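You operate a simulated robot arm through the tools that you are given. There is no shell and no other tool.

Carry out the task below with a simulated robot arm. There is one attempt and no reset: what you move stays moved.

TASK
Swap the empty polish jar for the spare with the earlier date and run the disc inside on deep.
Fine: empty jar on the round mat, one whole run. Set down upright: polish jar, what you pick out.
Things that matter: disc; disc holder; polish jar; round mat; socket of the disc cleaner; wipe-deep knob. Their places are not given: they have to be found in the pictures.

It is judged by the outcome, as a careful person would: the job done as asked, and still so three seconds after it is handed in. It fails if anything else is knocked over, pushed out of place, dropped, spilled or broken.

THE ROBOT
A 6-joint arm with a two-finger parallel gripper, fixed in place. Base frame: the origin is on the floor under the middle of its stand, x ahead of it, y to its left, z up; the work surface is at about z = 0.86. Readings come in m, degrees, newtons and seconds.
With the tool pointing down near the work surface it reaches from about 0.36 to 0.76 m from the base axis. Its first joint turns from -66.0 to 66.0 degrees. Payload 2.45 kg.
The TCP is the grasp point between the finger pads, 0.024 m short of the fingertips. In the tool frame z runs along the fingers and y along their closing line. Largest opening 0.068 m; finger width 0.017, thickness 0.01; the body of the gripper, 0.04 by 0.07 m, starts 0.041 m behind the TCP.
Orientation is told as [roll, pitch, yaw] about the base's x, y, z axes, in that order, counted from this pose: with the fingers straight down and closing along the base's y, the tool's x points along the base's -x, its y along +y and its z along -z.

THE INTERFACE
- The arm moves only by the tool move_arm. Its argument "motion" is a list of rows, each a list of 7 numbers: the shift along the base's x, y, z in m, then the turn, a rotation vector about the base's x, y, z in degrees, then the opening, from 0 (shut) to 1 (fully open). In form: [[x, y, z, wx, wy, wz, jaw], ...]. A call has 1 to 20 rows; each row is the pose to reach, as a shift and turn from the pose commanded when the call began. Each row takes 0.2 s and may step no farther than 0.05 m and 8.6 degrees from the row before; otherwise, or with a gripper value out of range, the whole call is refused. A pose out of reach is approached as far as the arm can. The call stops where the force on the tool passes 40 N (or 10 N more than at its start, if that is more) or the arm is blocked; 0.2 s more then pass. Each finger travels about 0.108 m/s and halts on what it meets, pressing with about 29 N; the grip force reading is that of the motor and also rises with nothing between the fingers. The clock runs only during rows and for 0.2 s after the last one: add rows that repeat a pose to give the fingers time. It gives the time, the measured TCP pose, the force on the tool (base axes), the opening and the grip force at its end, in the units of the frame above (readings bear some noise), with the torque about the TCP (base axes, N m) and any sound that the robot's microphone picked up.
- Cameras (640 x 400 px; columns grow to the right, rows downward): "scene" is fixed at [0.1725, 0.4355, 1.4615]; the picture's right is [-0.57, -0.82, 0.00], its down [-0.55, 0.38, -0.75] and it looks along [0.61, -0.42, -0.66] (base axes); focal length 311 px, centre (320, 200). "wrist" rides on the gripper at [0.084, 0.011, -0.075] in the tool frame; the picture's right is [-0.13, 0.99, 0.00], its down [-0.60, -0.08, -0.79] and it looks along [-0.79, -0.10, 0.61] (tool axes); focal length 251 px, centre (320, 200).
- grab_frame(camera): a new picture of that camera. No time passes.
- locate(camera, pixels): for up to 12 pixels [column, row] of the newest picture of that camera ("zoom" is the newest enlarged one), the place [x, y, z] in the base frame of the surface seen there, good to about 0.002 m, but the place of the scene camera against the robot may be out by one fixed shift of up to 0.012 m in any direction. No time passes.
- enlarge(camera, box): a new picture of the part [left, top, right, bottom] of that camera's present view, enlarged. No time passes.
- close_job(): hands the job in; it is judged then, once.

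Unless the task says otherwise, let go and move clear before handing in.

The tools are called after "Call:" by a JSON object that holds its "method" and its "body". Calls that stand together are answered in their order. move_arm: Moves the arm, as the interface text tells. Its arguments: {"type":"object","properties":{"motion":{"type":"array"}},"required":["motion"]} The other tools are called the same way: grab_frame (camera) takes a picture; locate (camera, pixels) gives the place of the surface under pixels of a picture; enlarge (camera, box) takes an enlarged picture of a part of a camera's view; close_job () hands the job in.

At the start:

```text
clock: 0.0
position: [0.5027, -0.018, 1.2075]
tool_rot: [0.0, 0.0, 0.0]
force: [-0.5, 0.1, -0.4]
torque: [0.01, -0.03, -0.02]
grip_width: 0.0682
finger_force: 0.1
```

scene: 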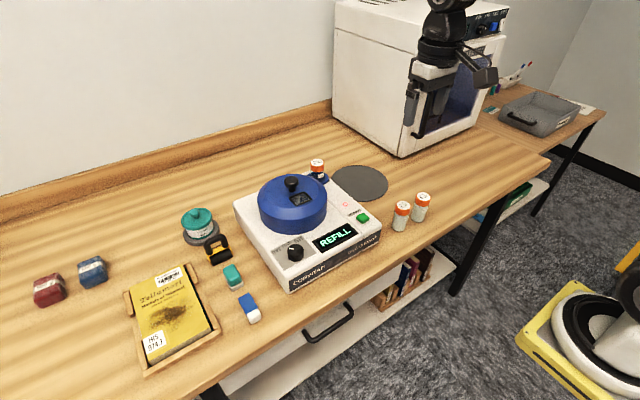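
wrist: 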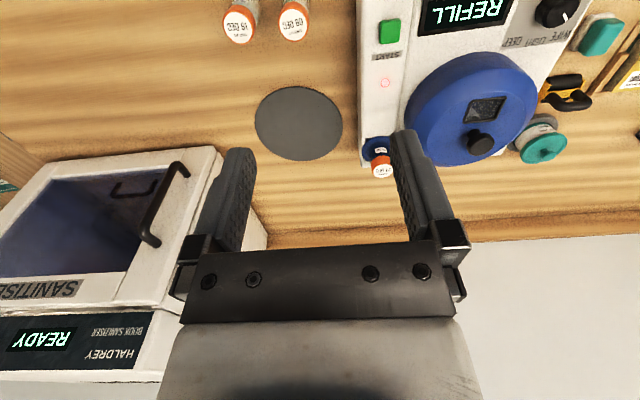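

The scene shows the disc cleaner with "REFILL" on its display, a jar in its socket near (317,168), a round mat at (360,182), and two spare jars at (401,215) and (421,206). I'll enlarge the views to read the labels and the controls.

Call:
{"method": "enlarge", "body": {"camera": "wrist", "box": [200, 0, 330, 80]}}

Call:
{"method": "enlarge", "body": {"camera": "wrist", "box": [340, 0, 600, 190]}}

Call:
{"method": "enlarge", "body": {"camera": "scene", "box": [220, 150, 450, 300]}}

```text
4.92 times, centred on (265, 40) of wrist
```

zoom: 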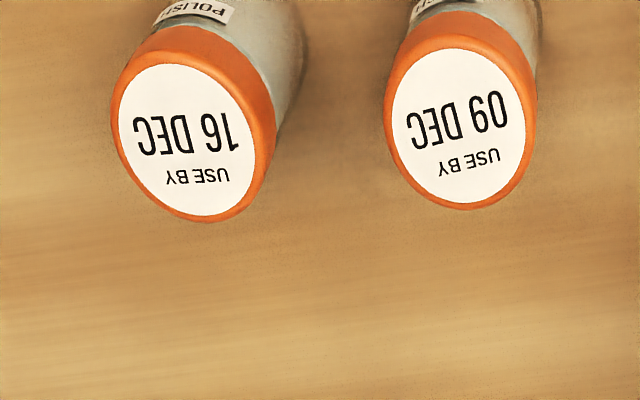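

```text
2.11 times, centred on (470, 95) of wrist
```

zoom: 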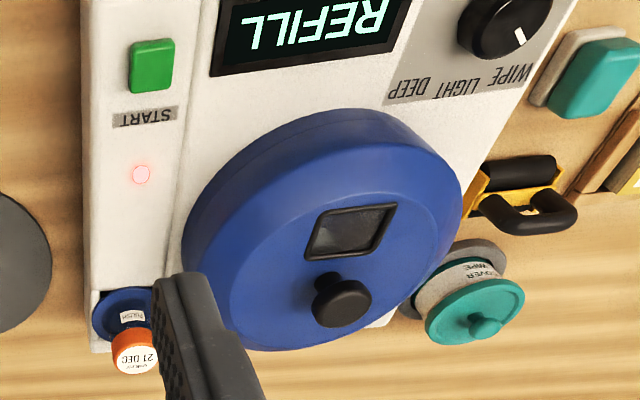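

```text
2.67 times, centred on (335, 225) of scene
```

zoom: 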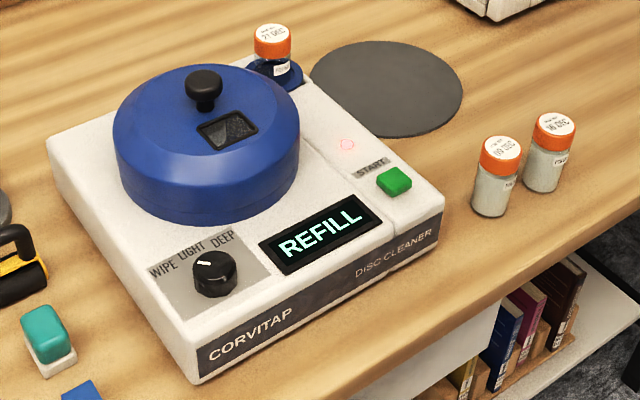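

The caps read 16 DEC (left in wrist view) and 09 DEC (right), and the jar in the socket reads 21 DEC, so 09 DEC is the earlier spare. I'll look closer at the knob, the socket and the lid window.

Call:
{"method": "enlarge", "body": {"camera": "scene", "box": [255, 225, 345, 285]}}

Call:
{"method": "enlarge", "body": {"camera": "scene", "box": [260, 150, 350, 210]}}

Call:
{"method": "enlarge", "body": {"camera": "wrist", "box": [480, 0, 610, 80]}}

Call:
{"method": "enlarge", "body": {"camera": "scene", "box": [370, 170, 460, 240]}}

Call:
{"method": "enlarge", "body": {"camera": "scene", "box": [20, 190, 280, 380]}}

```text
6.67 times, centred on (300, 255) of scene
```

zoom: 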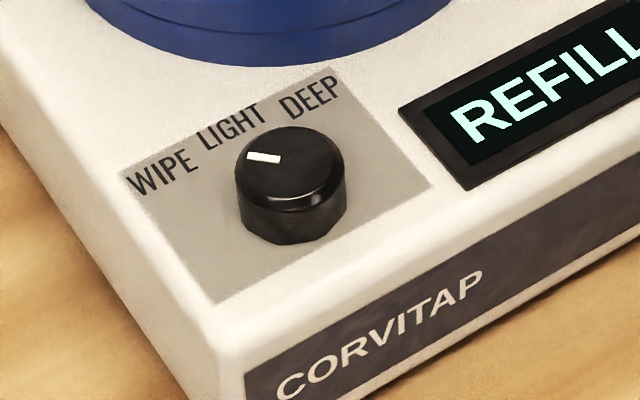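

```text
6.67 times, centred on (305, 180) of scene
```

zoom: 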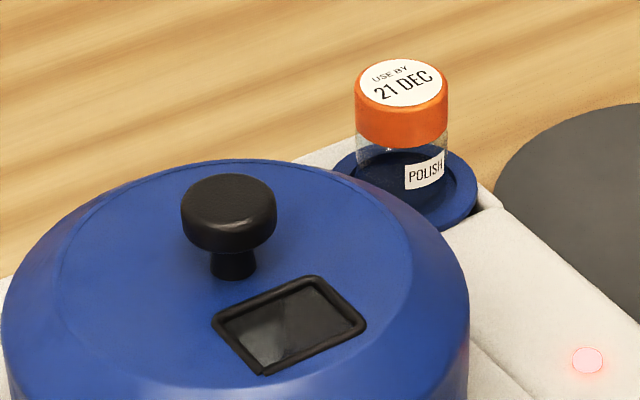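

```text
4.92 times, centred on (545, 40) of wrist
```

zoom: 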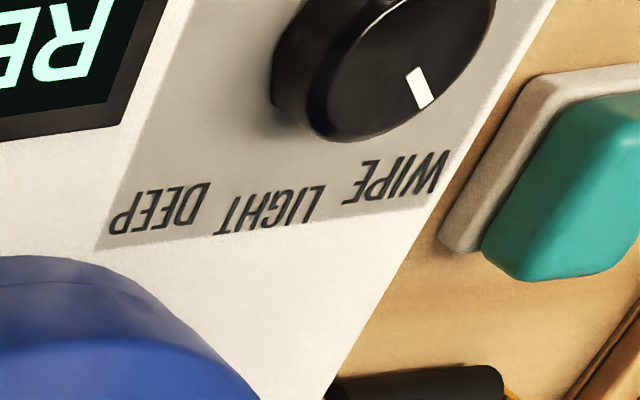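

```text
5.71 times, centred on (415, 205) of scene
```

zoom: 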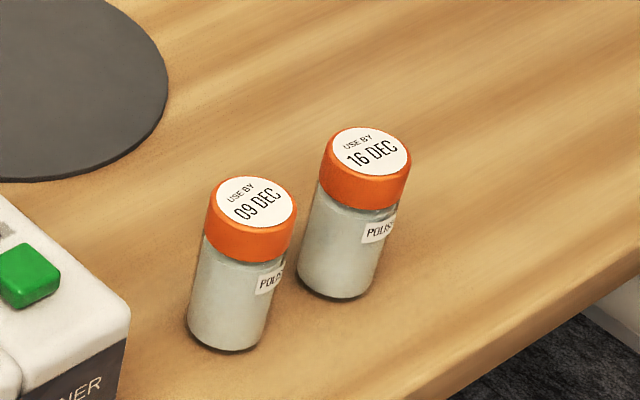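

```text
2.11 times, centred on (150, 285) of scene
```

zoom: 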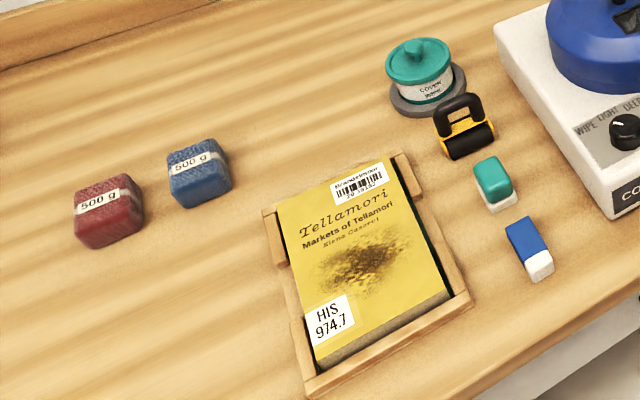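

The knob's pointer sits toward WIPE at present, and DEEP is at the other end of the scale. I'll locate the key points from both cameras to get positions and the scene camera's shift.

Call:
{"method": "locate", "body": {"camera": "wrist", "pixels": [[240, 23], [294, 20], [299, 123], [258, 123], [342, 123], [382, 170], [389, 32], [557, 12], [481, 140], [386, 83], [430, 130], [370, 100]]}}

Call:
{"method": "locate", "body": {"camera": "scene", "pixels": [[423, 197], [404, 206], [360, 183], [331, 183], [388, 183], [317, 162], [364, 217], [296, 250], [292, 182], [345, 205], [310, 210], [390, 236]]}}

```text
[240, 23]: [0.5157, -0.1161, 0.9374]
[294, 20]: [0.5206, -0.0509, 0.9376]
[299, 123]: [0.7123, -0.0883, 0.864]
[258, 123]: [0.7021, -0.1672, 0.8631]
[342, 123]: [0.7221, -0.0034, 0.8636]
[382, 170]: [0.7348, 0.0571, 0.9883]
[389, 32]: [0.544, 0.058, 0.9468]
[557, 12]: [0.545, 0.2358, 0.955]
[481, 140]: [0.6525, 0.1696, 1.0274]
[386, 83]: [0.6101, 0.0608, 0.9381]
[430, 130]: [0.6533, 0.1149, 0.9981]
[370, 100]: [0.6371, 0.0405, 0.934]
```

```text
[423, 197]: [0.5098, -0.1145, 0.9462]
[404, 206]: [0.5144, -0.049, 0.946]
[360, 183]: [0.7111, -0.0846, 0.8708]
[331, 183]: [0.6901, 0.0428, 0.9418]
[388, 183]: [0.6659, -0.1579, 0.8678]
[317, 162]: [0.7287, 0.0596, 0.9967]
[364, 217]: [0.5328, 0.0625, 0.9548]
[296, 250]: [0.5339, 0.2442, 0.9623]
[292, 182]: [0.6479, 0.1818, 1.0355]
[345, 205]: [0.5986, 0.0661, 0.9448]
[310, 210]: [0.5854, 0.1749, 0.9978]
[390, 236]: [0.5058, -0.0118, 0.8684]
```

The two cameras agree on a scene shift of about (−0.006, +0.002, +0.0085), so I'll rely on the wrist camera for accuracy. I'll move above the socket for a closer look at the empty jar and the socket rim.

Call:
{"method": "move_arm", "body": {"motion": [[0.035, 0.014, -0.02, 0, 0, 0, 1], [0.07, 0.028, -0.04, 0, 0, 0, 1], [0.105, 0.042, -0.06, 0, 0, 0, 1], [0.14, 0.056, -0.085, 0, 0, 0, 1], [0.177, 0.068, -0.107, 0, 0, 0, 1], [0.177, 0.068, -0.107, 0, 0, 0, 1]]}}

Call:
{"method": "grab_frame", "body": {"camera": "wrist"}}

Call:
{"method": "grab_frame", "body": {"camera": "scene"}}

```text
clock: 1.4
position: [0.6803, 0.0499, 1.1018]
tool_rot: [-0.1, 0.0, 0.1]
force: [-0.6, -0.7, 0.4]
torque: [-0.01, -0.02, 0.0]
grip_width: 0.068
finger_force: 0.0
```

```text
taken
```

wrist: 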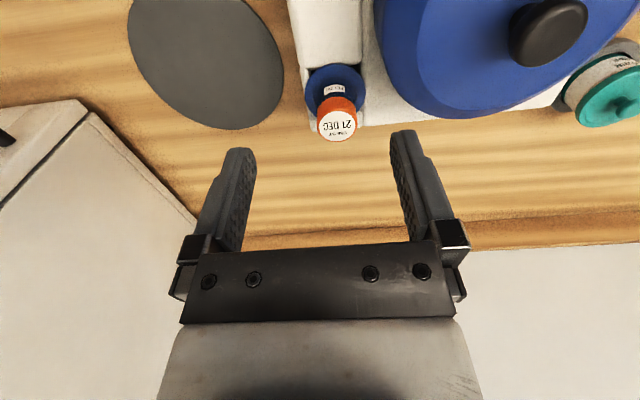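

```text
taken
```

scene: 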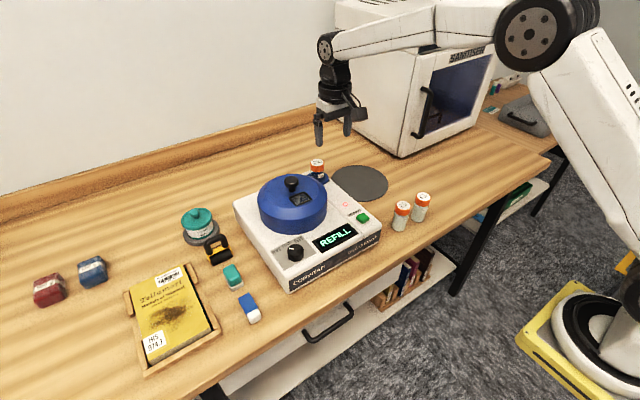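

Call:
{"method": "enlarge", "body": {"camera": "wrist", "box": [280, 40, 400, 150]}}

```text
3.64 times, centred on (340, 95) of wrist
```

zoom: 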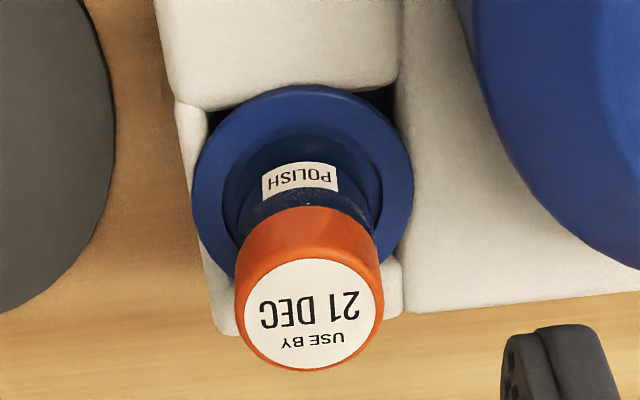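

The socket is a blue cup whose rim is near zoom (300,180), and the jar's cap top is centred at zoom (309,314). I'll locate points on the rim and cap.

Call:
{"method": "locate", "body": {"camera": "zoom", "pixels": [[309, 314], [245, 310], [373, 312], [309, 362], [309, 266], [205, 185], [405, 190], [302, 95], [270, 215], [236, 200], [377, 200], [302, 125]]}}

Call:
{"method": "locate", "body": {"camera": "wrist", "pixels": [[205, 50], [140, 50], [270, 60], [205, 120], [205, 10], [550, 20], [395, 60], [385, 30], [500, 100], [320, 20], [300, 40], [380, 115]]}}

```text
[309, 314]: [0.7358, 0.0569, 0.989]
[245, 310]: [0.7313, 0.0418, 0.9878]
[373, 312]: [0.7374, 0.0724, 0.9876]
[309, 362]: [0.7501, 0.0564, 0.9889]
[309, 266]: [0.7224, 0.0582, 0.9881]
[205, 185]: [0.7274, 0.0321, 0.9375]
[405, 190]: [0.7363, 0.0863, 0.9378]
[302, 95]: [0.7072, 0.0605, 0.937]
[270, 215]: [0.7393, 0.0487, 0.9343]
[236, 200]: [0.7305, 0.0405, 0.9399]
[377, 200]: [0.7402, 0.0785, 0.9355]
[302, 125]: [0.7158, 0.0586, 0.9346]
```

```text
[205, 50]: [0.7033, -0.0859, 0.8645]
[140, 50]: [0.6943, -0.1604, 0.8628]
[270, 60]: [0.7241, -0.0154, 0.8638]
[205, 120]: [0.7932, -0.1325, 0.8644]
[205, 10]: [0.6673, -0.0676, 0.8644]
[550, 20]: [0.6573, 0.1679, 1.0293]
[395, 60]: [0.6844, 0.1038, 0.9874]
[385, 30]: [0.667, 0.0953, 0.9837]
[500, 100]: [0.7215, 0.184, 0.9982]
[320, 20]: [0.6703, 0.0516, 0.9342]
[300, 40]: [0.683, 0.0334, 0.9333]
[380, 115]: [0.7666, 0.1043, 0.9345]
```

The empty jar's cap is centred at about (0.736, 0.057) with its top at z 0.989, and the socket rim is at z 0.9375. The mat is centred at about (0.712, −0.087). I'll move over the jar and descend with the gripper open.

Call:
{"method": "move_arm", "body": {"motion": [[0.028, 0.004, 0, 0, 0, 0, 1], [0.0555, 0.0074, 0, 0, 0, 0, 1], [0.0555, 0.0074, -0.03, 0, 0, 0, 1], [0.0555, 0.0074, -0.055, 0, 0, 0, 1], [0.0555, 0.0074, -0.055, 0, 0, 0, 1]]}}

Call:
{"method": "grab_frame", "body": {"camera": "wrist"}}

Call:
{"method": "enlarge", "body": {"camera": "scene", "box": [260, 100, 400, 190]}}

```text
clock: 2.6
position: [0.7358, 0.0568, 1.0465]
tool_rot: [0.0, -0.1, 0.0]
force: [-0.1, -0.1, -0.3]
torque: [0.0, -0.01, 0.02]
grip_width: 0.0679
finger_force: 0.0
```

```text
taken
```

wrist: 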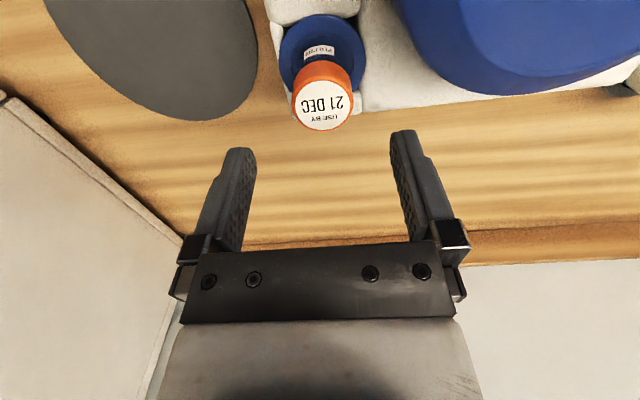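

```text
4.44 times, centred on (330, 145) of scene
```

zoom: 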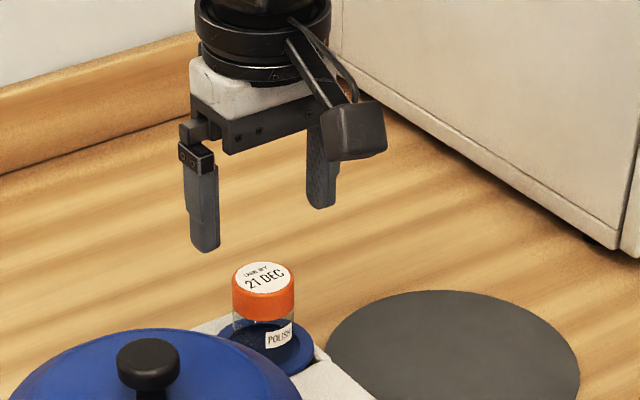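

The gripper is aligned above the jar, whose cap centre is now at wrist (322,104). I'll re-locate it from here before descending.

Call:
{"method": "locate", "body": {"camera": "wrist", "pixels": [[322, 104], [298, 104], [347, 104], [322, 124], [322, 84], [285, 55], [355, 55], [322, 22]]}}

```text
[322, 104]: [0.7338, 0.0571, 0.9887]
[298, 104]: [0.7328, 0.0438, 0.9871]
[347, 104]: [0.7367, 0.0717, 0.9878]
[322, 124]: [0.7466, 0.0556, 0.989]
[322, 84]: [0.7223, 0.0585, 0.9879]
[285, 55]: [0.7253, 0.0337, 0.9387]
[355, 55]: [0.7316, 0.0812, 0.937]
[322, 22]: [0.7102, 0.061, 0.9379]
```

The cap centre is at about (0.735, 0.0575), in line with the TCP. I'll descend about 72 mm and close on the cap.

Call:
{"method": "move_arm", "body": {"motion": [[0, 0.0005, -0.03, 0, 0, 0, 1], [0, 0.0005, -0.055, 0, 0, 0, 1], [0, 0.0005, -0.0715, 0, 0, 0, 1], [0, 0.0005, -0.0715, 0, 0, 0, 1], [0, 0.0005, -0.0715, 0, 0, 0, 0.6], [0, 0.0005, -0.0715, 0, 0, 0, 0.4], [0, 0.0005, -0.0715, 0, 0, 0, 0.4], [0, 0.0005, -0.0715, 0, 0, 0, 0.4]]}}

Call:
{"method": "grab_frame", "body": {"camera": "wrist"}}

```text
clock: 4.4
position: [0.7362, 0.0586, 0.9755]
tool_rot: [0.0, 0.0, 0.0]
force: [0.3, -0.6, 0.6]
torque: [-0.02, 0.0, -0.01]
grip_width: 0.036
finger_force: 29.1
```

```text
taken
```

wrist: 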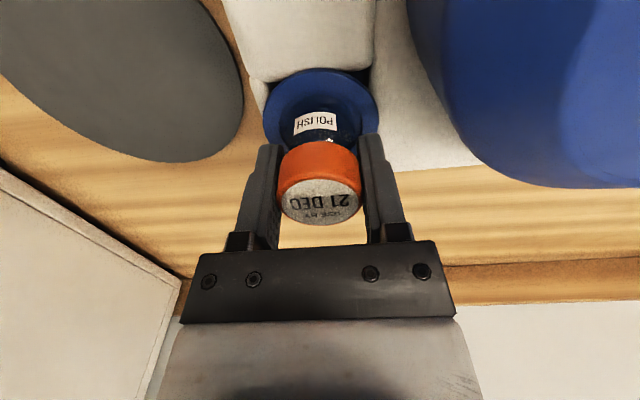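

The cap is held at a width of 0.036 with about 29 N of grip. I'll lift straight up slowly and check that the jar comes out freely.

Call:
{"method": "move_arm", "body": {"motion": [[0, 0, 0.005, 0, 0, 0, 0.3], [0, 0, 0.015, 0, 0, 0, 0.3], [0, 0, 0.03, 0, 0, 0, 0.3], [0, 0, 0.05, 0, 0, 0, 0.3], [0, 0, 0.07, 0, 0, 0, 0.3], [0, 0, 0.07, 0, 0, 0, 0.3]]}}

Call:
{"method": "grab_frame", "body": {"camera": "wrist"}}

Call:
{"method": "enlarge", "body": {"camera": "scene", "box": [260, 100, 400, 210]}}

```text
clock: 5.8
position: [0.7348, 0.057, 1.0467]
tool_rot: [0.0, 0.1, 0.0]
force: [0.3, 1.1, -0.8]
torque: [-0.03, -0.01, -0.02]
grip_width: 0.0359
finger_force: 29.3
```

```text
taken
```

wrist: 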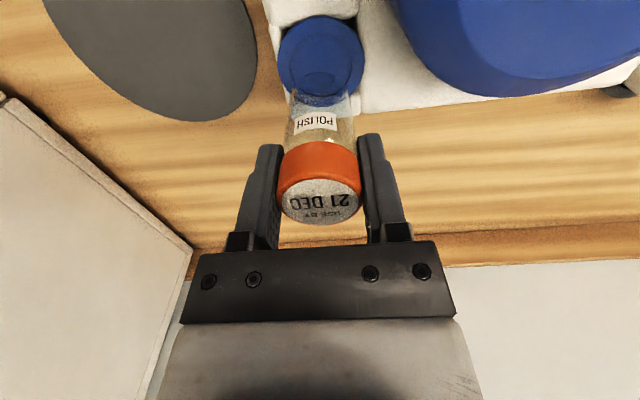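

```text
3.64 times, centred on (330, 155) of scene
```

zoom: 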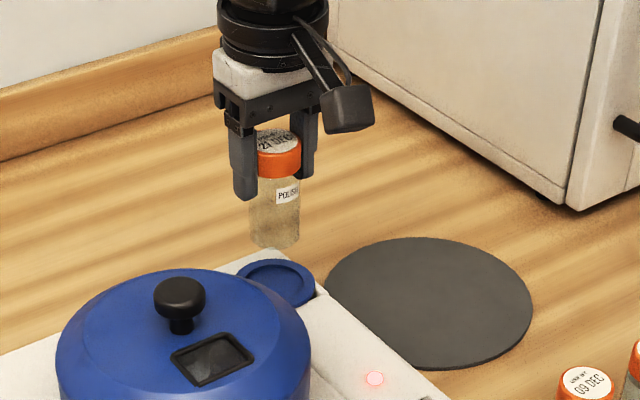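

The empty jar came out cleanly with no force change. I'll carry it over the mat centre at about (0.711, −0.088) and then lower it.

Call:
{"method": "move_arm", "body": {"motion": [[-0.005, -0.035, 0, 0, 0, 0, 0.3], [-0.011, -0.075, 0, 0, 0, 0, 0.3], [-0.018, -0.115, 0, 0, 0, 0, 0.3], [-0.0245, -0.145, 0, 0, 0, 0, 0.3], [-0.0245, -0.145, -0.04, 0, 0, 0, 0.3], [-0.0245, -0.145, -0.08, 0, 0, 0, 0.3], [-0.0245, -0.145, -0.105, 0, 0, 0, 0.3], [-0.0245, -0.145, -0.105, 0, 0, 0, 0.3]]}}

Call:
{"method": "grab_frame", "body": {"camera": "wrist"}}

Call:
{"method": "enlarge", "body": {"camera": "scene", "box": [300, 110, 440, 220]}}

```text
clock: 7.6
position: [0.7107, -0.0875, 0.9386]
tool_rot: [0.0, -0.1, 0.0]
force: [-0.1, 0.3, -0.8]
torque: [0.02, 0.01, -0.05]
grip_width: 0.036
finger_force: 28.7
```

```text
taken
```

wrist: 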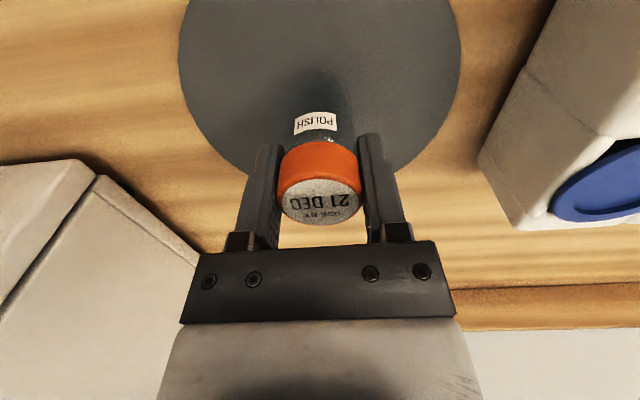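

```text
3.64 times, centred on (370, 165) of scene
```

zoom: 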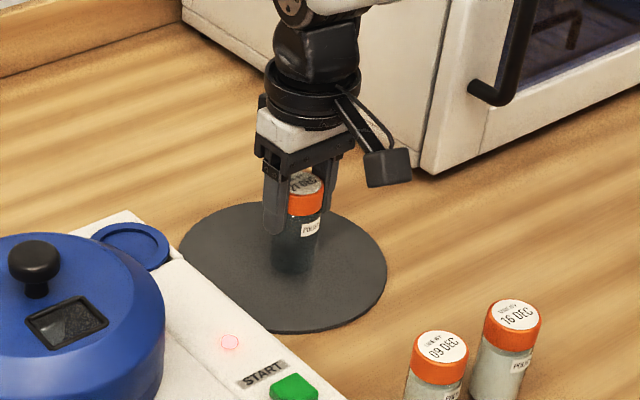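

The jar is over the middle of the mat, with about 10 mm to go. I'll lower it in small steps while watching the force.

Call:
{"method": "move_arm", "body": {"motion": [[0, 0, -0.004, 0, 0, 0, 0.3], [0, 0, -0.007, 0, 0, 0, 0.3], [0, 0, -0.009, 0, 0, 0, 0.3], [0, 0, -0.009, 0, 0, 0, 0.3]]}}

```text
clock: 8.6
position: [0.7116, -0.0874, 0.9291]
tool_rot: [-0.1, 0.0, -0.1]
force: [-1.1, -0.1, -1.1]
torque: [0.0, -0.02, 0.05]
grip_width: 0.0361
finger_force: 28.9
```

Call:
{"method": "move_arm", "body": {"motion": [[0, 0, -0.001, 0, 0, 0, 0.3], [0, 0, -0.002, 0, 0, 0, 0.3], [0, 0, -0.002, 0, 0, 0, 0.3]]}}

Call:
{"method": "enlarge", "body": {"camera": "scene", "box": [340, 140, 400, 190]}}

```text
clock: 9.4
position: [0.7113, -0.0879, 0.9294]
tool_rot: [0.0, 0.0, -0.1]
force: [-2.4, 0.0, 3.3]
torque: [0.06, 0.16, 0.02]
grip_width: 0.0358
finger_force: 28.6
```

```text
8.00 times, centred on (370, 165) of scene
```

zoom: 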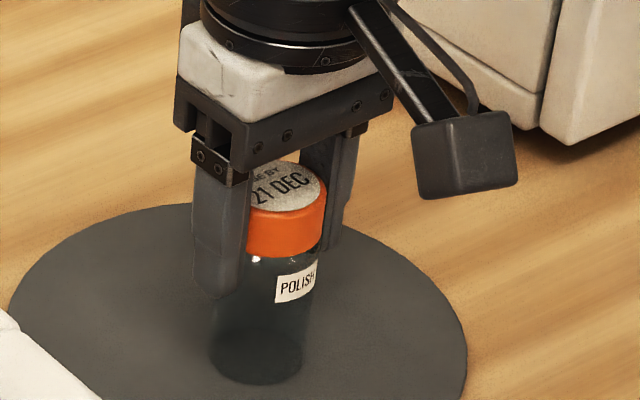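

The upward force rose to 3.3 N and z stopped falling, so the jar is resting on the mat. I'll open the gripper and back straight up.

Call:
{"method": "move_arm", "body": {"motion": [[0, 0, -0.001, 0, 0, 0, 0.6], [0, 0, -0.001, 0, 0, 0, 0.9], [0, 0, -0.001, 0, 0, 0, 0.9], [0, 0, 0.03, 0, 0, 0, 0.9], [0, 0, 0.07, 0, 0, 0, 0.9], [0, 0, 0.11, 0, 0, 0, 0.9], [0, 0, 0.11, 0, 0, 0, 0.9]]}}

Call:
{"method": "grab_frame", "body": {"camera": "wrist"}}

Call:
{"method": "grab_frame", "body": {"camera": "scene"}}

Call:
{"method": "enlarge", "body": {"camera": "scene", "box": [280, 150, 400, 230]}}

```text
clock: 11.0
position: [0.7099, -0.0881, 1.0382]
tool_rot: [0.0, 0.0, 0.1]
force: [-0.3, 0.3, 0.2]
torque: [0.01, 0.01, 0.03]
grip_width: 0.0612
finger_force: 0.0
```

```text
taken
```

wrist: 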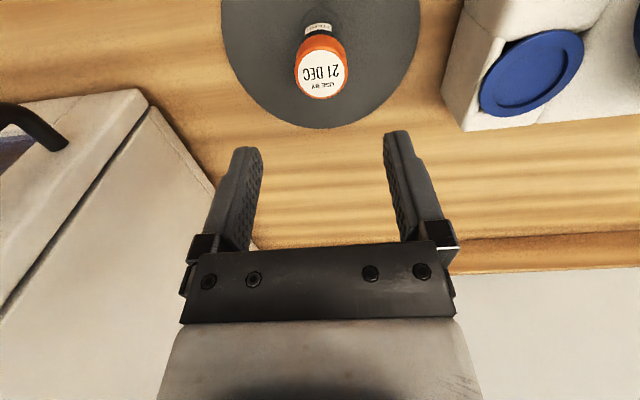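

```text
taken
```

scene: 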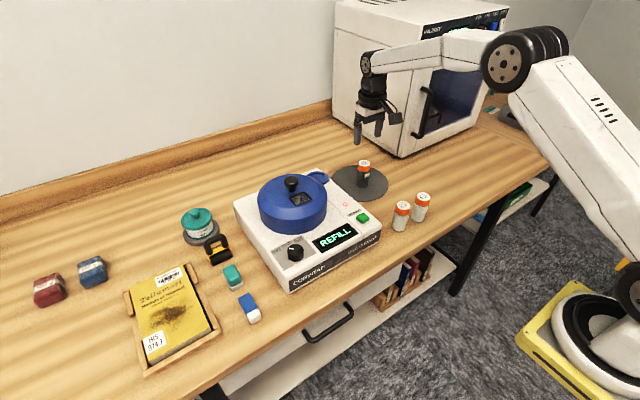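

```text
5.00 times, centred on (340, 190) of scene
```

zoom: 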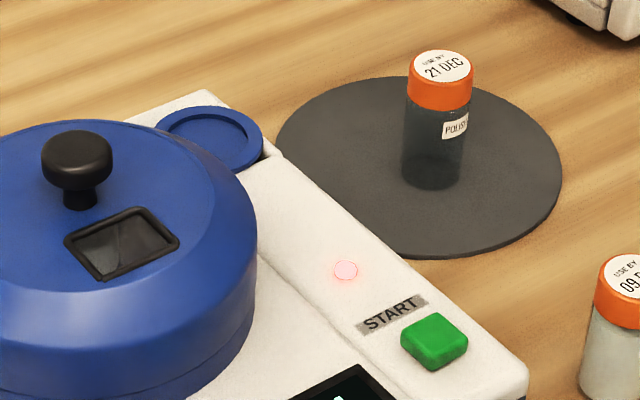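

The empty jar stands upright near the mat centre. I'll locate the socket's inside from here, then move above the 09 DEC jar.

Call:
{"method": "locate", "body": {"camera": "wrist", "pixels": [[532, 74], [500, 90], [565, 55], [520, 60], [540, 95], [485, 95], [577, 48], [515, 45], [548, 108]]}}

Call:
{"method": "move_arm", "body": {"motion": [[-0.04, 0.008, 0, 0, 0, 0, 0.8], [-0.08, 0.016, 0, 0, 0, 0, 0.8], [-0.12, 0.024, 0, 0, 0, 0, 0.8], [-0.16, 0.032, 0, 0, 0, 0, 0.8], [-0.19, 0.0372, 0.012, 0, 0, 0, 0.8], [-0.19, 0.0372, 0.012, 0, 0, 0, 0.8]]}}

Call:
{"method": "grab_frame", "body": {"camera": "wrist"}}

```text
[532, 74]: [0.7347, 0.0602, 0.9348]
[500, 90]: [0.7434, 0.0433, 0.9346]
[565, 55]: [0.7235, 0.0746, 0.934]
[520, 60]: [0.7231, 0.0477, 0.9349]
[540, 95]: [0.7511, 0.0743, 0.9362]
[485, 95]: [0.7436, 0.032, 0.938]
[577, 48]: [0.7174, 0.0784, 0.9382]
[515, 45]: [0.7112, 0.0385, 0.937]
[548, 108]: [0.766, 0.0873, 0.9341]
```

```text
clock: 12.4
position: [0.5196, -0.0513, 1.0511]
tool_rot: [0.0, -0.1, 0.0]
force: [-0.2, 0.7, 1.4]
torque: [-0.04, -0.01, -0.01]
grip_width: 0.0545
finger_force: 0.0
```

```text
taken
```

wrist: 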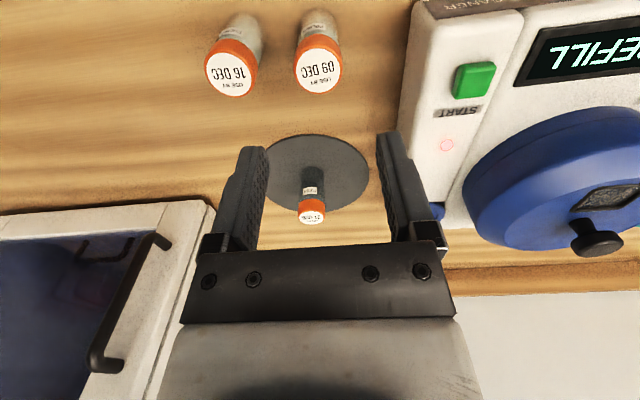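

The socket floor now reads z 0.9347, only about 3 mm below its rim, although the jar had sat about 23 mm deeper than that. I'll check the jar heights and look closer at the socket.

Call:
{"method": "locate", "body": {"camera": "wrist", "pixels": [[318, 70], [298, 70], [340, 70], [318, 88], [318, 50], [231, 75], [313, 217], [275, 100], [475, 80], [447, 145], [575, 50], [318, 30]]}}

Call:
{"method": "enlarge", "body": {"camera": "scene", "box": [295, 160, 345, 200]}}

Call:
{"method": "enlarge", "body": {"camera": "scene", "box": [340, 150, 440, 240]}}

```text
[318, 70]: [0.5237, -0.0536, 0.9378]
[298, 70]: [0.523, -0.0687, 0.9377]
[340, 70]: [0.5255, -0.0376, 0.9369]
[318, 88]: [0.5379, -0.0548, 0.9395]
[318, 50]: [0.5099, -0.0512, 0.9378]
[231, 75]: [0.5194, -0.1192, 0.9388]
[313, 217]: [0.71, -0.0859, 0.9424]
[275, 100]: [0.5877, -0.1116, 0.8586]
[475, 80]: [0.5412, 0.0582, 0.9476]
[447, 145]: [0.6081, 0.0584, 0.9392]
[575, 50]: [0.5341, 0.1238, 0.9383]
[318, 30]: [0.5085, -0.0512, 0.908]
```

```text
10.00 times, centred on (320, 180) of scene
```

zoom: 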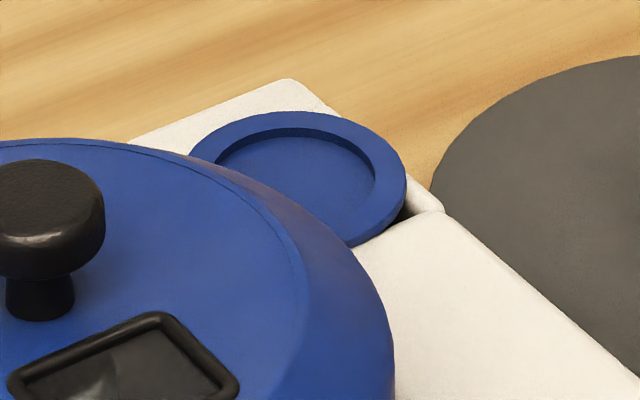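

```text
4.44 times, centred on (390, 195) of scene
```

zoom: 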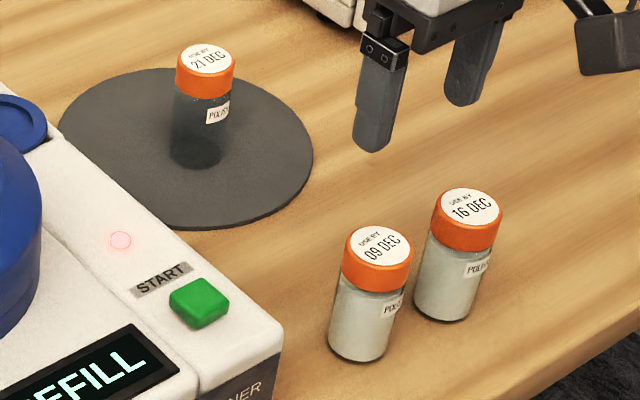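

All jars are about 78 mm tall, and the 09 DEC cap is centred at about (0.5237, −0.0535) with its top at z 0.938. I'll align over it with a partial opening, since the neighbour's edge is only 10 mm from the finger, and descend partway to verify.

Call:
{"method": "move_arm", "body": {"motion": [[0.004, -0.002, 0, 0, 0, 0, 0.8], [0.004, -0.002, -0.03, 0, 0, 0, 0.8], [0.004, -0.002, -0.06, 0, 0, 0, 0.8], [0.004, -0.002, -0.06, 0, 0, 0, 0.8]]}}

Call:
{"method": "grab_frame", "body": {"camera": "wrist"}}

```text
clock: 13.4
position: [0.5245, -0.0522, 0.9908]
tool_rot: [0.1, 0.0, 0.0]
force: [-0.2, -0.6, 0.8]
torque: [0.0, 0.0, 0.0]
grip_width: 0.0544
finger_force: 0.1
```

```text
taken
```

wrist: 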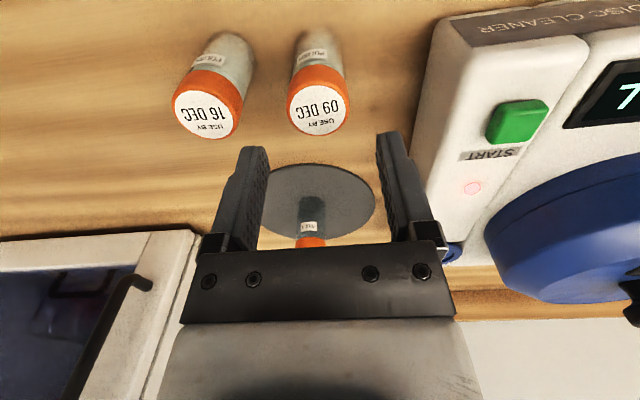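

The 09 DEC cap is centred at wrist (318,109), and the "7" on the display is just an upside-down L of REFILL. I'll re-locate the cap edges before the final descent.

Call:
{"method": "locate", "body": {"camera": "wrist", "pixels": [[318, 109], [292, 109], [345, 109], [318, 130], [318, 89], [206, 110]]}}

```text
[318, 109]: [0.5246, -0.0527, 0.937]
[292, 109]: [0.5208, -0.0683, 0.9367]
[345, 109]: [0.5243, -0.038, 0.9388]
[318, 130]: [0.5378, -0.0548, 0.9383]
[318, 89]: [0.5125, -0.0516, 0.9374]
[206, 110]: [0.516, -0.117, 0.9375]
```

The cap centre (0.525, −0.053) matches the TCP to within a millimetre. I'll descend and close on it.

Call:
{"method": "move_arm", "body": {"motion": [[0, -0.0005, -0.03, 0, 0, 0, 0.8], [0, -0.0005, -0.055, 0, 0, 0, 0.8], [0, -0.0005, -0.066, 0, 0, 0, 0.8], [0, -0.0005, -0.066, 0, 0, 0, 0.8], [0, -0.0005, -0.066, 0, 0, 0, 0.55], [0, -0.0005, -0.066, 0, 0, 0, 0.3], [0, -0.0005, -0.066, 0, 0, 0, 0.3], [0, -0.0005, -0.066, 0, 0, 0, 0.3]]}}

Call:
{"method": "grab_frame", "body": {"camera": "wrist"}}

```text
clock: 15.2
position: [0.5249, -0.0528, 0.9259]
tool_rot: [0.0, 0.0, 0.1]
force: [-0.5, -0.3, 0.1]
torque: [0.02, -0.01, 0.02]
grip_width: 0.0361
finger_force: 28.6
```

```text
taken
```

wrist: 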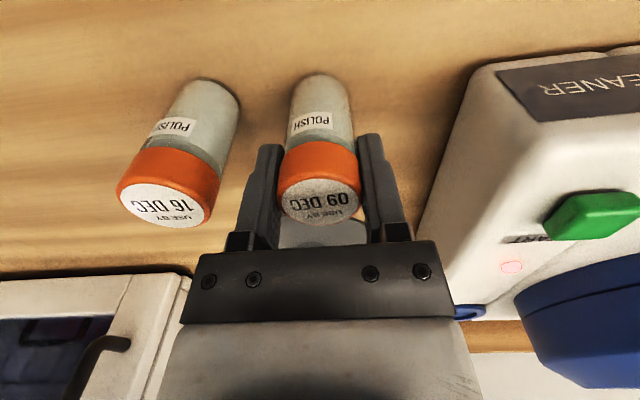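

The 09 DEC jar is held at 0.036 m. I'll lift it straight up well clear of everything.

Call:
{"method": "move_arm", "body": {"motion": [[0, 0, 0.01, 0, 0, 0, 0.3], [0, 0, 0.04, 0, 0, 0, 0.3], [0, 0, 0.08, 0, 0, 0, 0.3], [0, 0, 0.12, 0, 0, 0, 0.3], [0, 0, 0.14, 0, 0, 0, 0.3], [0, 0, 0.14, 0, 0, 0, 0.3]]}}

Call:
{"method": "grab_frame", "body": {"camera": "wrist"}}

Call:
{"method": "grab_frame", "body": {"camera": "scene"}}

```text
clock: 16.6
position: [0.525, -0.0528, 1.0666]
tool_rot: [-0.1, 0.1, -0.1]
force: [0.1, -0.7, -0.7]
torque: [-0.02, 0.01, -0.02]
grip_width: 0.036
finger_force: 28.9
```

```text
taken
```

wrist: 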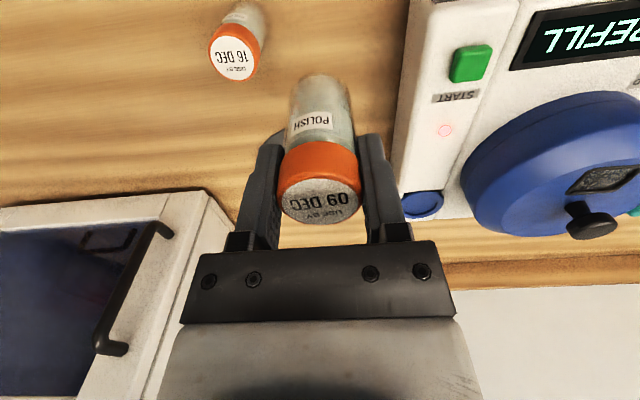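

```text
taken
```

scene: 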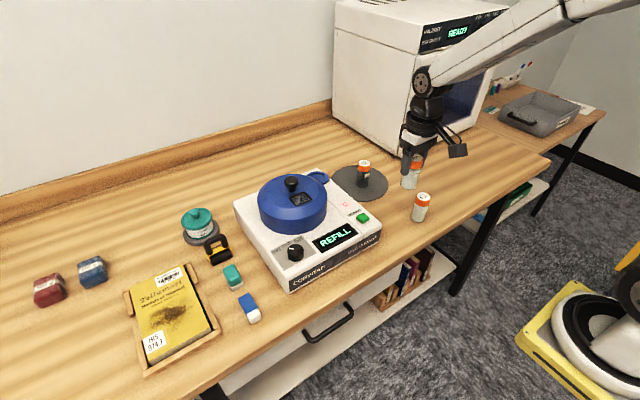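

The jar is up cleanly and the 16 DEC jar is undisturbed. I'll carry the 09 DEC jar over the socket at the pose where the old jar was gripped.

Call:
{"method": "move_arm", "body": {"motion": [[0.035, 0.018, 0, 0, 0, 0, 0.3], [0.07, 0.036, 0, 0, 0, 0, 0.3], [0.105, 0.055, 0, 0, 0, 0, 0.3], [0.14, 0.073, 0, 0, 0, 0, 0.3], [0.175, 0.092, 0, 0, 0, 0, 0.3], [0.2105, 0.1103, 0, 0, 0, 0, 0.3], [0.2105, 0.1103, 0, 0, 0, 0, 0.3], [0.2105, 0.1103, -0.03, 0, 0, 0, 0.3], [0.2105, 0.1103, -0.045, 0, 0, 0, 0.3], [0.2105, 0.1103, -0.045, 0, 0, 0, 0.3]]}}

Call:
{"method": "grab_frame", "body": {"camera": "wrist"}}

Call:
{"method": "enlarge", "body": {"camera": "scene", "box": [275, 120, 365, 190]}}

```text
clock: 18.8
position: [0.7358, 0.0571, 1.0203]
tool_rot: [0.0, 0.1, 0.0]
force: [0.3, -0.2, -0.3]
torque: [0.0, -0.01, -0.04]
grip_width: 0.0356
finger_force: 28.4
```

```text
taken
```

wrist: 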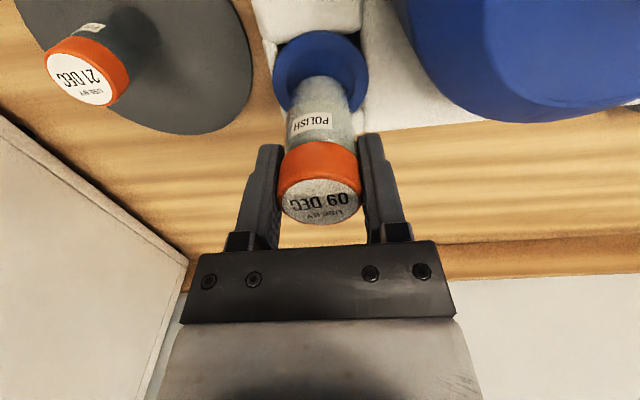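

```text
5.71 times, centred on (320, 155) of scene
```

zoom: 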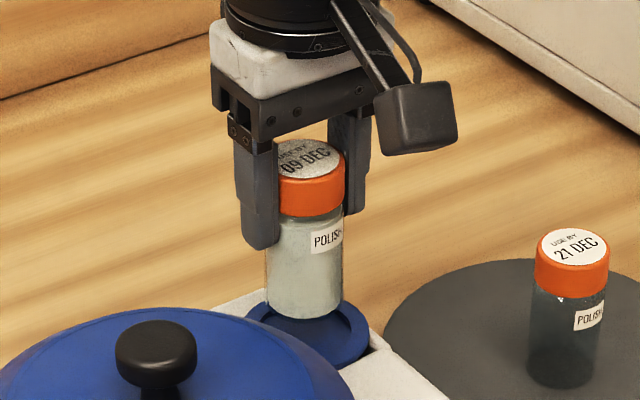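

The jar hangs centred over the socket, with its base at about z 0.955. I'll lower it in small steps and watch for contact with the socket floor.

Call:
{"method": "move_arm", "body": {"motion": [[0, 0, -0.008, 0, 0, 0, 0.3], [0, 0, -0.014, 0, 0, 0, 0.3], [0, 0, -0.017, 0, 0, 0, 0.3], [0, 0, -0.019, 0, 0, 0, 0.3], [0, 0, -0.021, 0, 0, 0, 0.3], [0, 0, -0.021, 0, 0, 0, 0.3]]}}

Call:
{"method": "grab_frame", "body": {"camera": "wrist"}}

Call:
{"method": "enlarge", "body": {"camera": "scene", "box": [275, 120, 365, 190]}}

```text
clock: 20.2
position: [0.7336, 0.0574, 0.9993]
tool_rot: [0.0, 0.0, -0.1]
force: [-0.1, -0.4, -0.8]
torque: [-0.04, -0.04, 0.01]
grip_width: 0.0356
finger_force: 28.9
```

```text
taken
```

wrist: 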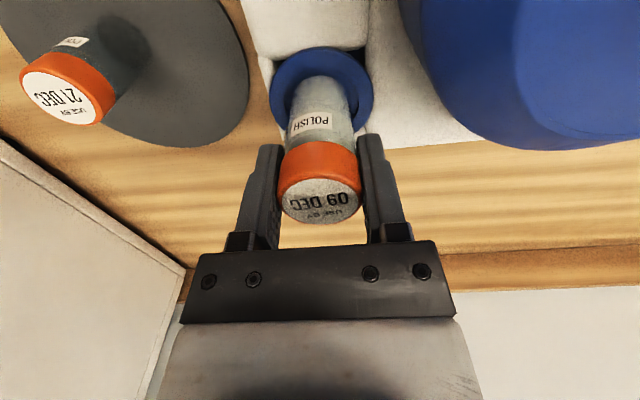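

```text
5.71 times, centred on (320, 155) of scene
```

zoom: 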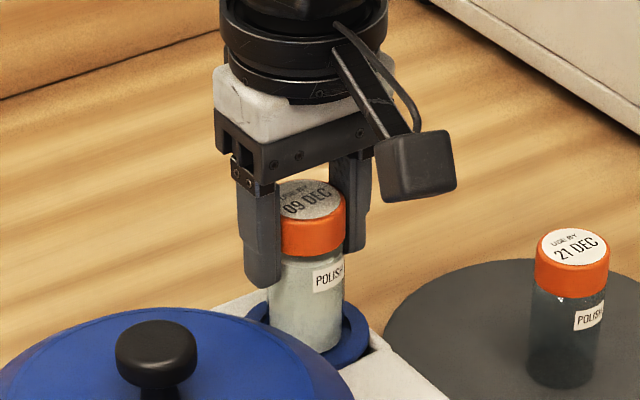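

There's no contact force yet at z 0.999. I'll keep lowering in 2 mm steps.

Call:
{"method": "move_arm", "body": {"motion": [[0, 0, -0.002, 0, 0, 0, 0.3], [0, 0, -0.004, 0, 0, 0, 0.3], [0, 0, -0.006, 0, 0, 0, 0.3], [0, 0, -0.006, 0, 0, 0, 0.3]]}}

```text
clock: 21.2
position: [0.7343, 0.0581, 0.9931]
tool_rot: [0.0, -0.1, 0.0]
force: [0.1, -0.2, -1.0]
torque: [0.02, 0.01, 0.0]
grip_width: 0.036
finger_force: 29.5
```

The jar base is now below the apparent floor with no resistance, so it's entering a recess. I'll continue in small steps toward the old seating height of z ≈ 0.9755.

Call:
{"method": "move_arm", "body": {"motion": [[0, 0, -0.003, 0, 0, 0, 0.3], [0, 0, -0.006, 0, 0, 0, 0.3], [0, 0, -0.009, 0, 0, 0, 0.3], [0, 0, -0.012, 0, 0, 0, 0.3], [0, 0, -0.014, 0, 0, 0, 0.3], [0, 0, -0.014, 0, 0, 0, 0.3]]}}

Call:
{"method": "grab_frame", "body": {"camera": "wrist"}}

Call:
{"method": "enlarge", "body": {"camera": "scene", "box": [275, 120, 365, 190]}}

```text
clock: 22.6
position: [0.7355, 0.0566, 0.9785]
tool_rot: [0.0, 0.0, 0.0]
force: [-0.8, -0.2, -0.1]
torque: [-0.01, -0.01, -0.01]
grip_width: 0.0356
finger_force: 29.3
```

```text
taken
```

wrist: 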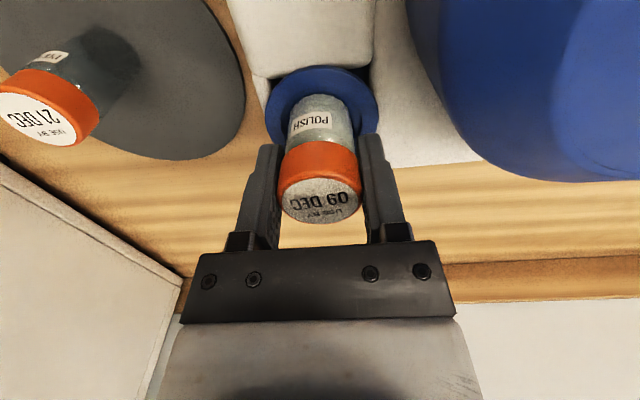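

```text
5.71 times, centred on (320, 155) of scene
```

zoom: 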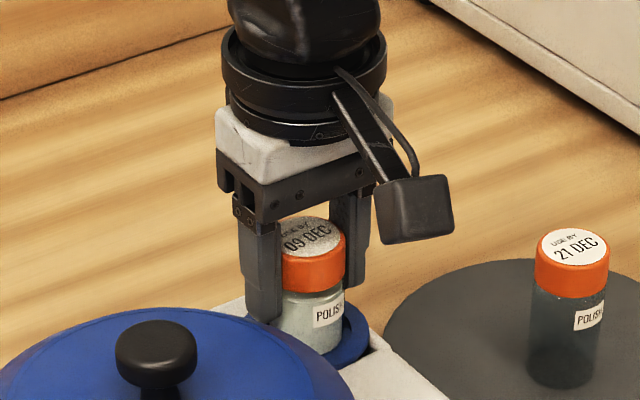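

It's almost at the seating height (z 0.9785) with still no resistance. I'll go down in 1 mm steps until there's contact.

Call:
{"method": "move_arm", "body": {"motion": [[0, 0, -0.001, 0, 0, 0, 0.3], [0, 0, -0.002, 0, 0, 0, 0.3], [0, 0, -0.003, 0, 0, 0, 0.3], [0, 0, -0.003, 0, 0, 0, 0.3]]}}

```text
clock: 23.6
position: [0.7353, 0.0577, 0.9769]
tool_rot: [-0.1, -0.1, 0.0]
force: [0.0, -0.4, 1.7]
torque: [-0.04, 0.0, 0.04]
grip_width: 0.0358
finger_force: 28.9
```

Call:
{"method": "move_arm", "body": {"motion": [[0, 0, -0.001, 0, 0, 0, 0.3], [0, 0, -0.002, 0, 0, 0, 0.3], [0, 0, -0.002, 0, 0, 0, 0.3]]}}

Call:
{"method": "enlarge", "body": {"camera": "scene", "box": [230, 150, 390, 290]}}

```text
clock: 24.4
position: [0.7352, 0.0564, 0.9751]
tool_rot: [0.0, -0.2, 0.1]
force: [-2.1, -0.1, 11.9]
torque: [-0.16, 0.18, -0.08]
grip_width: 0.0357
finger_force: 29.2
```

```text
2.86 times, centred on (310, 220) of scene
```

zoom: 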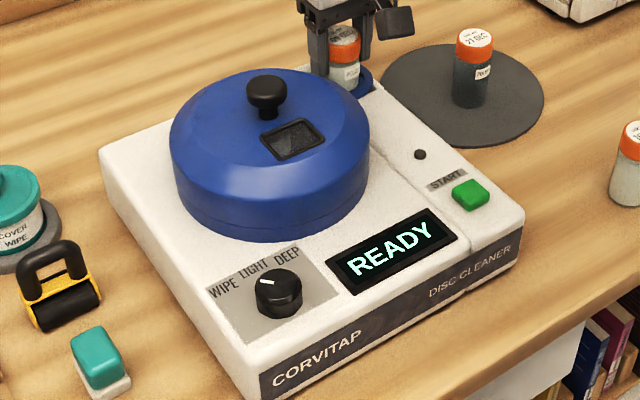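

The display now reads READY, the red light is off, and a force of 11.9 N shows the jar is seated. I'll release it and lift straight up.

Call:
{"method": "move_arm", "body": {"motion": [[0, 0, 0.001, 0, 0, 0, 0.5], [0, 0, 0.001, 0, 0, 0, 0.8], [0, 0, 0.001, 0, 0, 0, 0.9], [0, 0, 0.001, 0, 0, 0, 0.9], [0, 0, 0.03, 0, 0, 0, 0.9], [0, 0, 0.07, 0, 0, 0, 0.9], [0, 0, 0.11, 0, 0, 0, 0.9], [0, 0, 0.14, 0, 0, 0, 0.9], [0, 0, 0.14, 0, 0, 0, 0.9]]}}

Call:
{"method": "grab_frame", "body": {"camera": "wrist"}}

Call:
{"method": "enlarge", "body": {"camera": "scene", "box": [230, 150, 390, 290]}}

```text
clock: 26.4
position: [0.7355, 0.0568, 1.1138]
tool_rot: [-0.1, 0.0, 0.0]
force: [0.5, -0.1, 0.0]
torque: [0.02, 0.01, -0.01]
grip_width: 0.0609
finger_force: 0.0
```

```text
taken
```

wrist: 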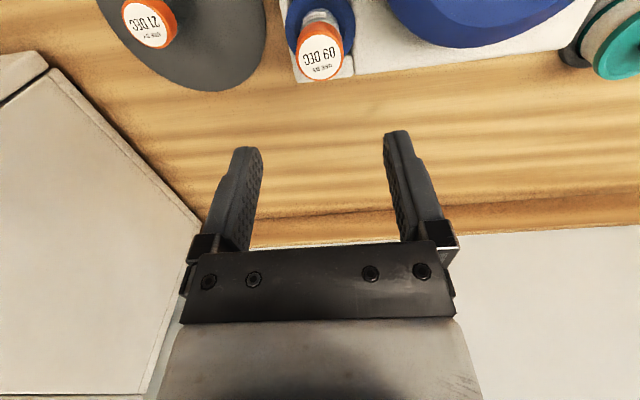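

```text
2.86 times, centred on (310, 220) of scene
```

zoom: 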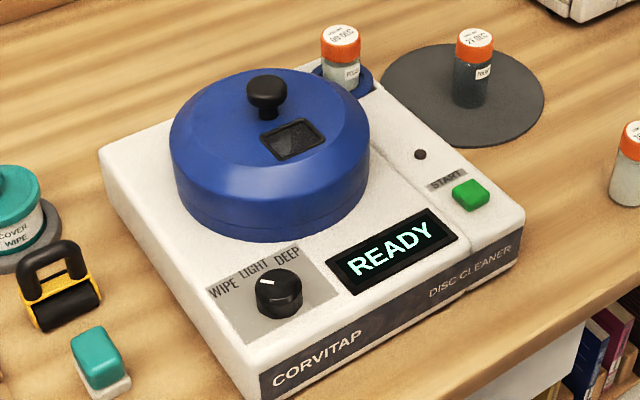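

The 09 DEC jar stands in the socket and the display reads READY. I'll move above the WIPE/LIGHT/DEEP knob for a closer view.

Call:
{"method": "move_arm", "body": {"motion": [[-0.03, 0.028, 0, 0, 0, 0, 0.9], [-0.06, 0.056, 0, 0, 0, 0, 0.9], [-0.09, 0.084, 0, 0, 0, 0, 0.9], [-0.12, 0.112, 0, 0, 0, 0, 0.9], [-0.15, 0.14, 0, 0, 0, 0, 0.9], [-0.175, 0.165, 0, 0, 0, 0, 0.9], [-0.19, 0.178, -0.02, 0, 0, 0, 0.9], [-0.19, 0.178, -0.045, 0, 0, 0, 0.9], [-0.19, 0.178, -0.045, 0, 0, 0, 0.9]]}}

Call:
{"method": "grab_frame", "body": {"camera": "wrist"}}

Call:
{"method": "enlarge", "body": {"camera": "wrist", "box": [260, 10, 440, 130]}}

Call:
{"method": "enlarge", "body": {"camera": "scene", "box": [255, 170, 335, 230]}}

```text
clock: 28.4
position: [0.5447, 0.2369, 1.0708]
tool_rot: [0.0, 0.0, 0.0]
force: [-0.3, 1.0, -0.4]
torque: [0.03, -0.03, 0.01]
grip_width: 0.0613
finger_force: 0.0
```

```text
taken
```

wrist: 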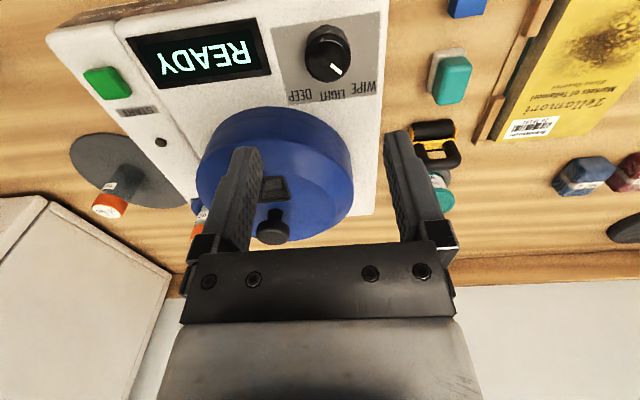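

```text
3.33 times, centred on (350, 70) of wrist
```

zoom: 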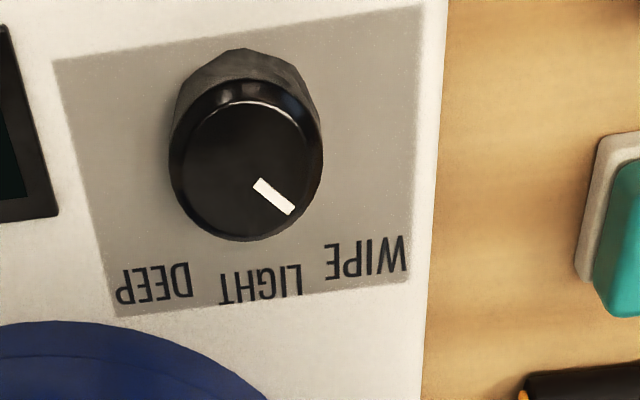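

```text
6.67 times, centred on (295, 200) of scene
```

zoom: 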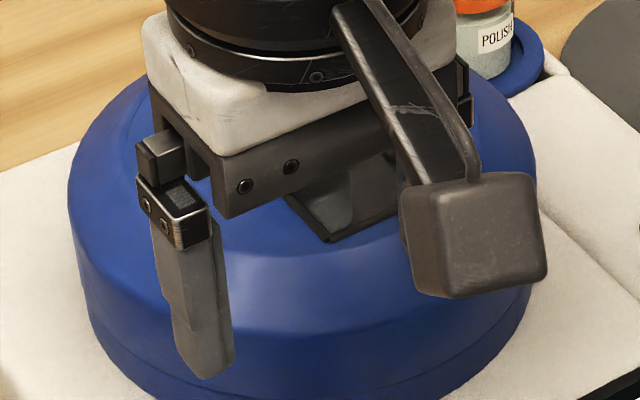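

In the wrist zoom the white pointer (258–292, 182–212) aims at WIPE. I'll locate the knob's top, the pointer ends and the label centres to work out the angles.

Call:
{"method": "locate", "body": {"camera": "zoom", "pixels": [[245, 170], [258, 183], [290, 210], [172, 170], [318, 165], [245, 238], [240, 105], [365, 258], [260, 287], [152, 285], [70, 65], [415, 15]]}}

```text
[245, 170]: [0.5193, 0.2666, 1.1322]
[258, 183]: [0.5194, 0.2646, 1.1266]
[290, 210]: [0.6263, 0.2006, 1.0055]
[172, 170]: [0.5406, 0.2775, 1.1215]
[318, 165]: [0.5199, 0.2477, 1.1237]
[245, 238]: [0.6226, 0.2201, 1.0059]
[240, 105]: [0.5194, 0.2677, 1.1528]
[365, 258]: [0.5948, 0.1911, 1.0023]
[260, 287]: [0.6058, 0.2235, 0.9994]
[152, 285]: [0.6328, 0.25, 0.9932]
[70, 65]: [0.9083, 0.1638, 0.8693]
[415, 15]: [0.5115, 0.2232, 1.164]
```

The zoom buffer held the scene picture, so those readings don't apply. I'll enlarge the wrist view again and locate on it.

Call:
{"method": "enlarge", "body": {"camera": "wrist", "box": [260, 10, 440, 130]}}

```text
3.33 times, centred on (350, 70) of wrist
```

zoom: 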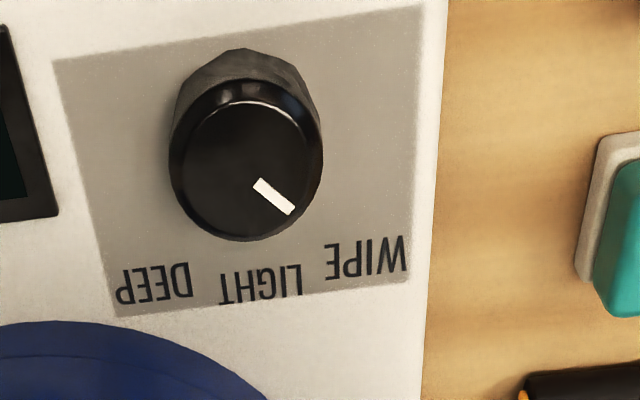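

Call:
{"method": "locate", "body": {"camera": "zoom", "pixels": [[245, 170], [259, 184], [289, 208], [174, 170], [317, 165], [245, 236], [240, 104], [365, 258], [260, 287], [152, 285], [70, 65], [415, 15]]}}

```text
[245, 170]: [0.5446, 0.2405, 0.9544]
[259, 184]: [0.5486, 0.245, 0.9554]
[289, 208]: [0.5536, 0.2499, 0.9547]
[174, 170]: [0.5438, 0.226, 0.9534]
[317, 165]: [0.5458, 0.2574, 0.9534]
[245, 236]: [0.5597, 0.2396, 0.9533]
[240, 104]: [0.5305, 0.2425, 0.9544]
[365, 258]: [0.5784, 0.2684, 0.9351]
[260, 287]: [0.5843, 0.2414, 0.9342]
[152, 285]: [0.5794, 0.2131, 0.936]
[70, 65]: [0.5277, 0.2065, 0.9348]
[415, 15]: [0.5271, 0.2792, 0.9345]
```

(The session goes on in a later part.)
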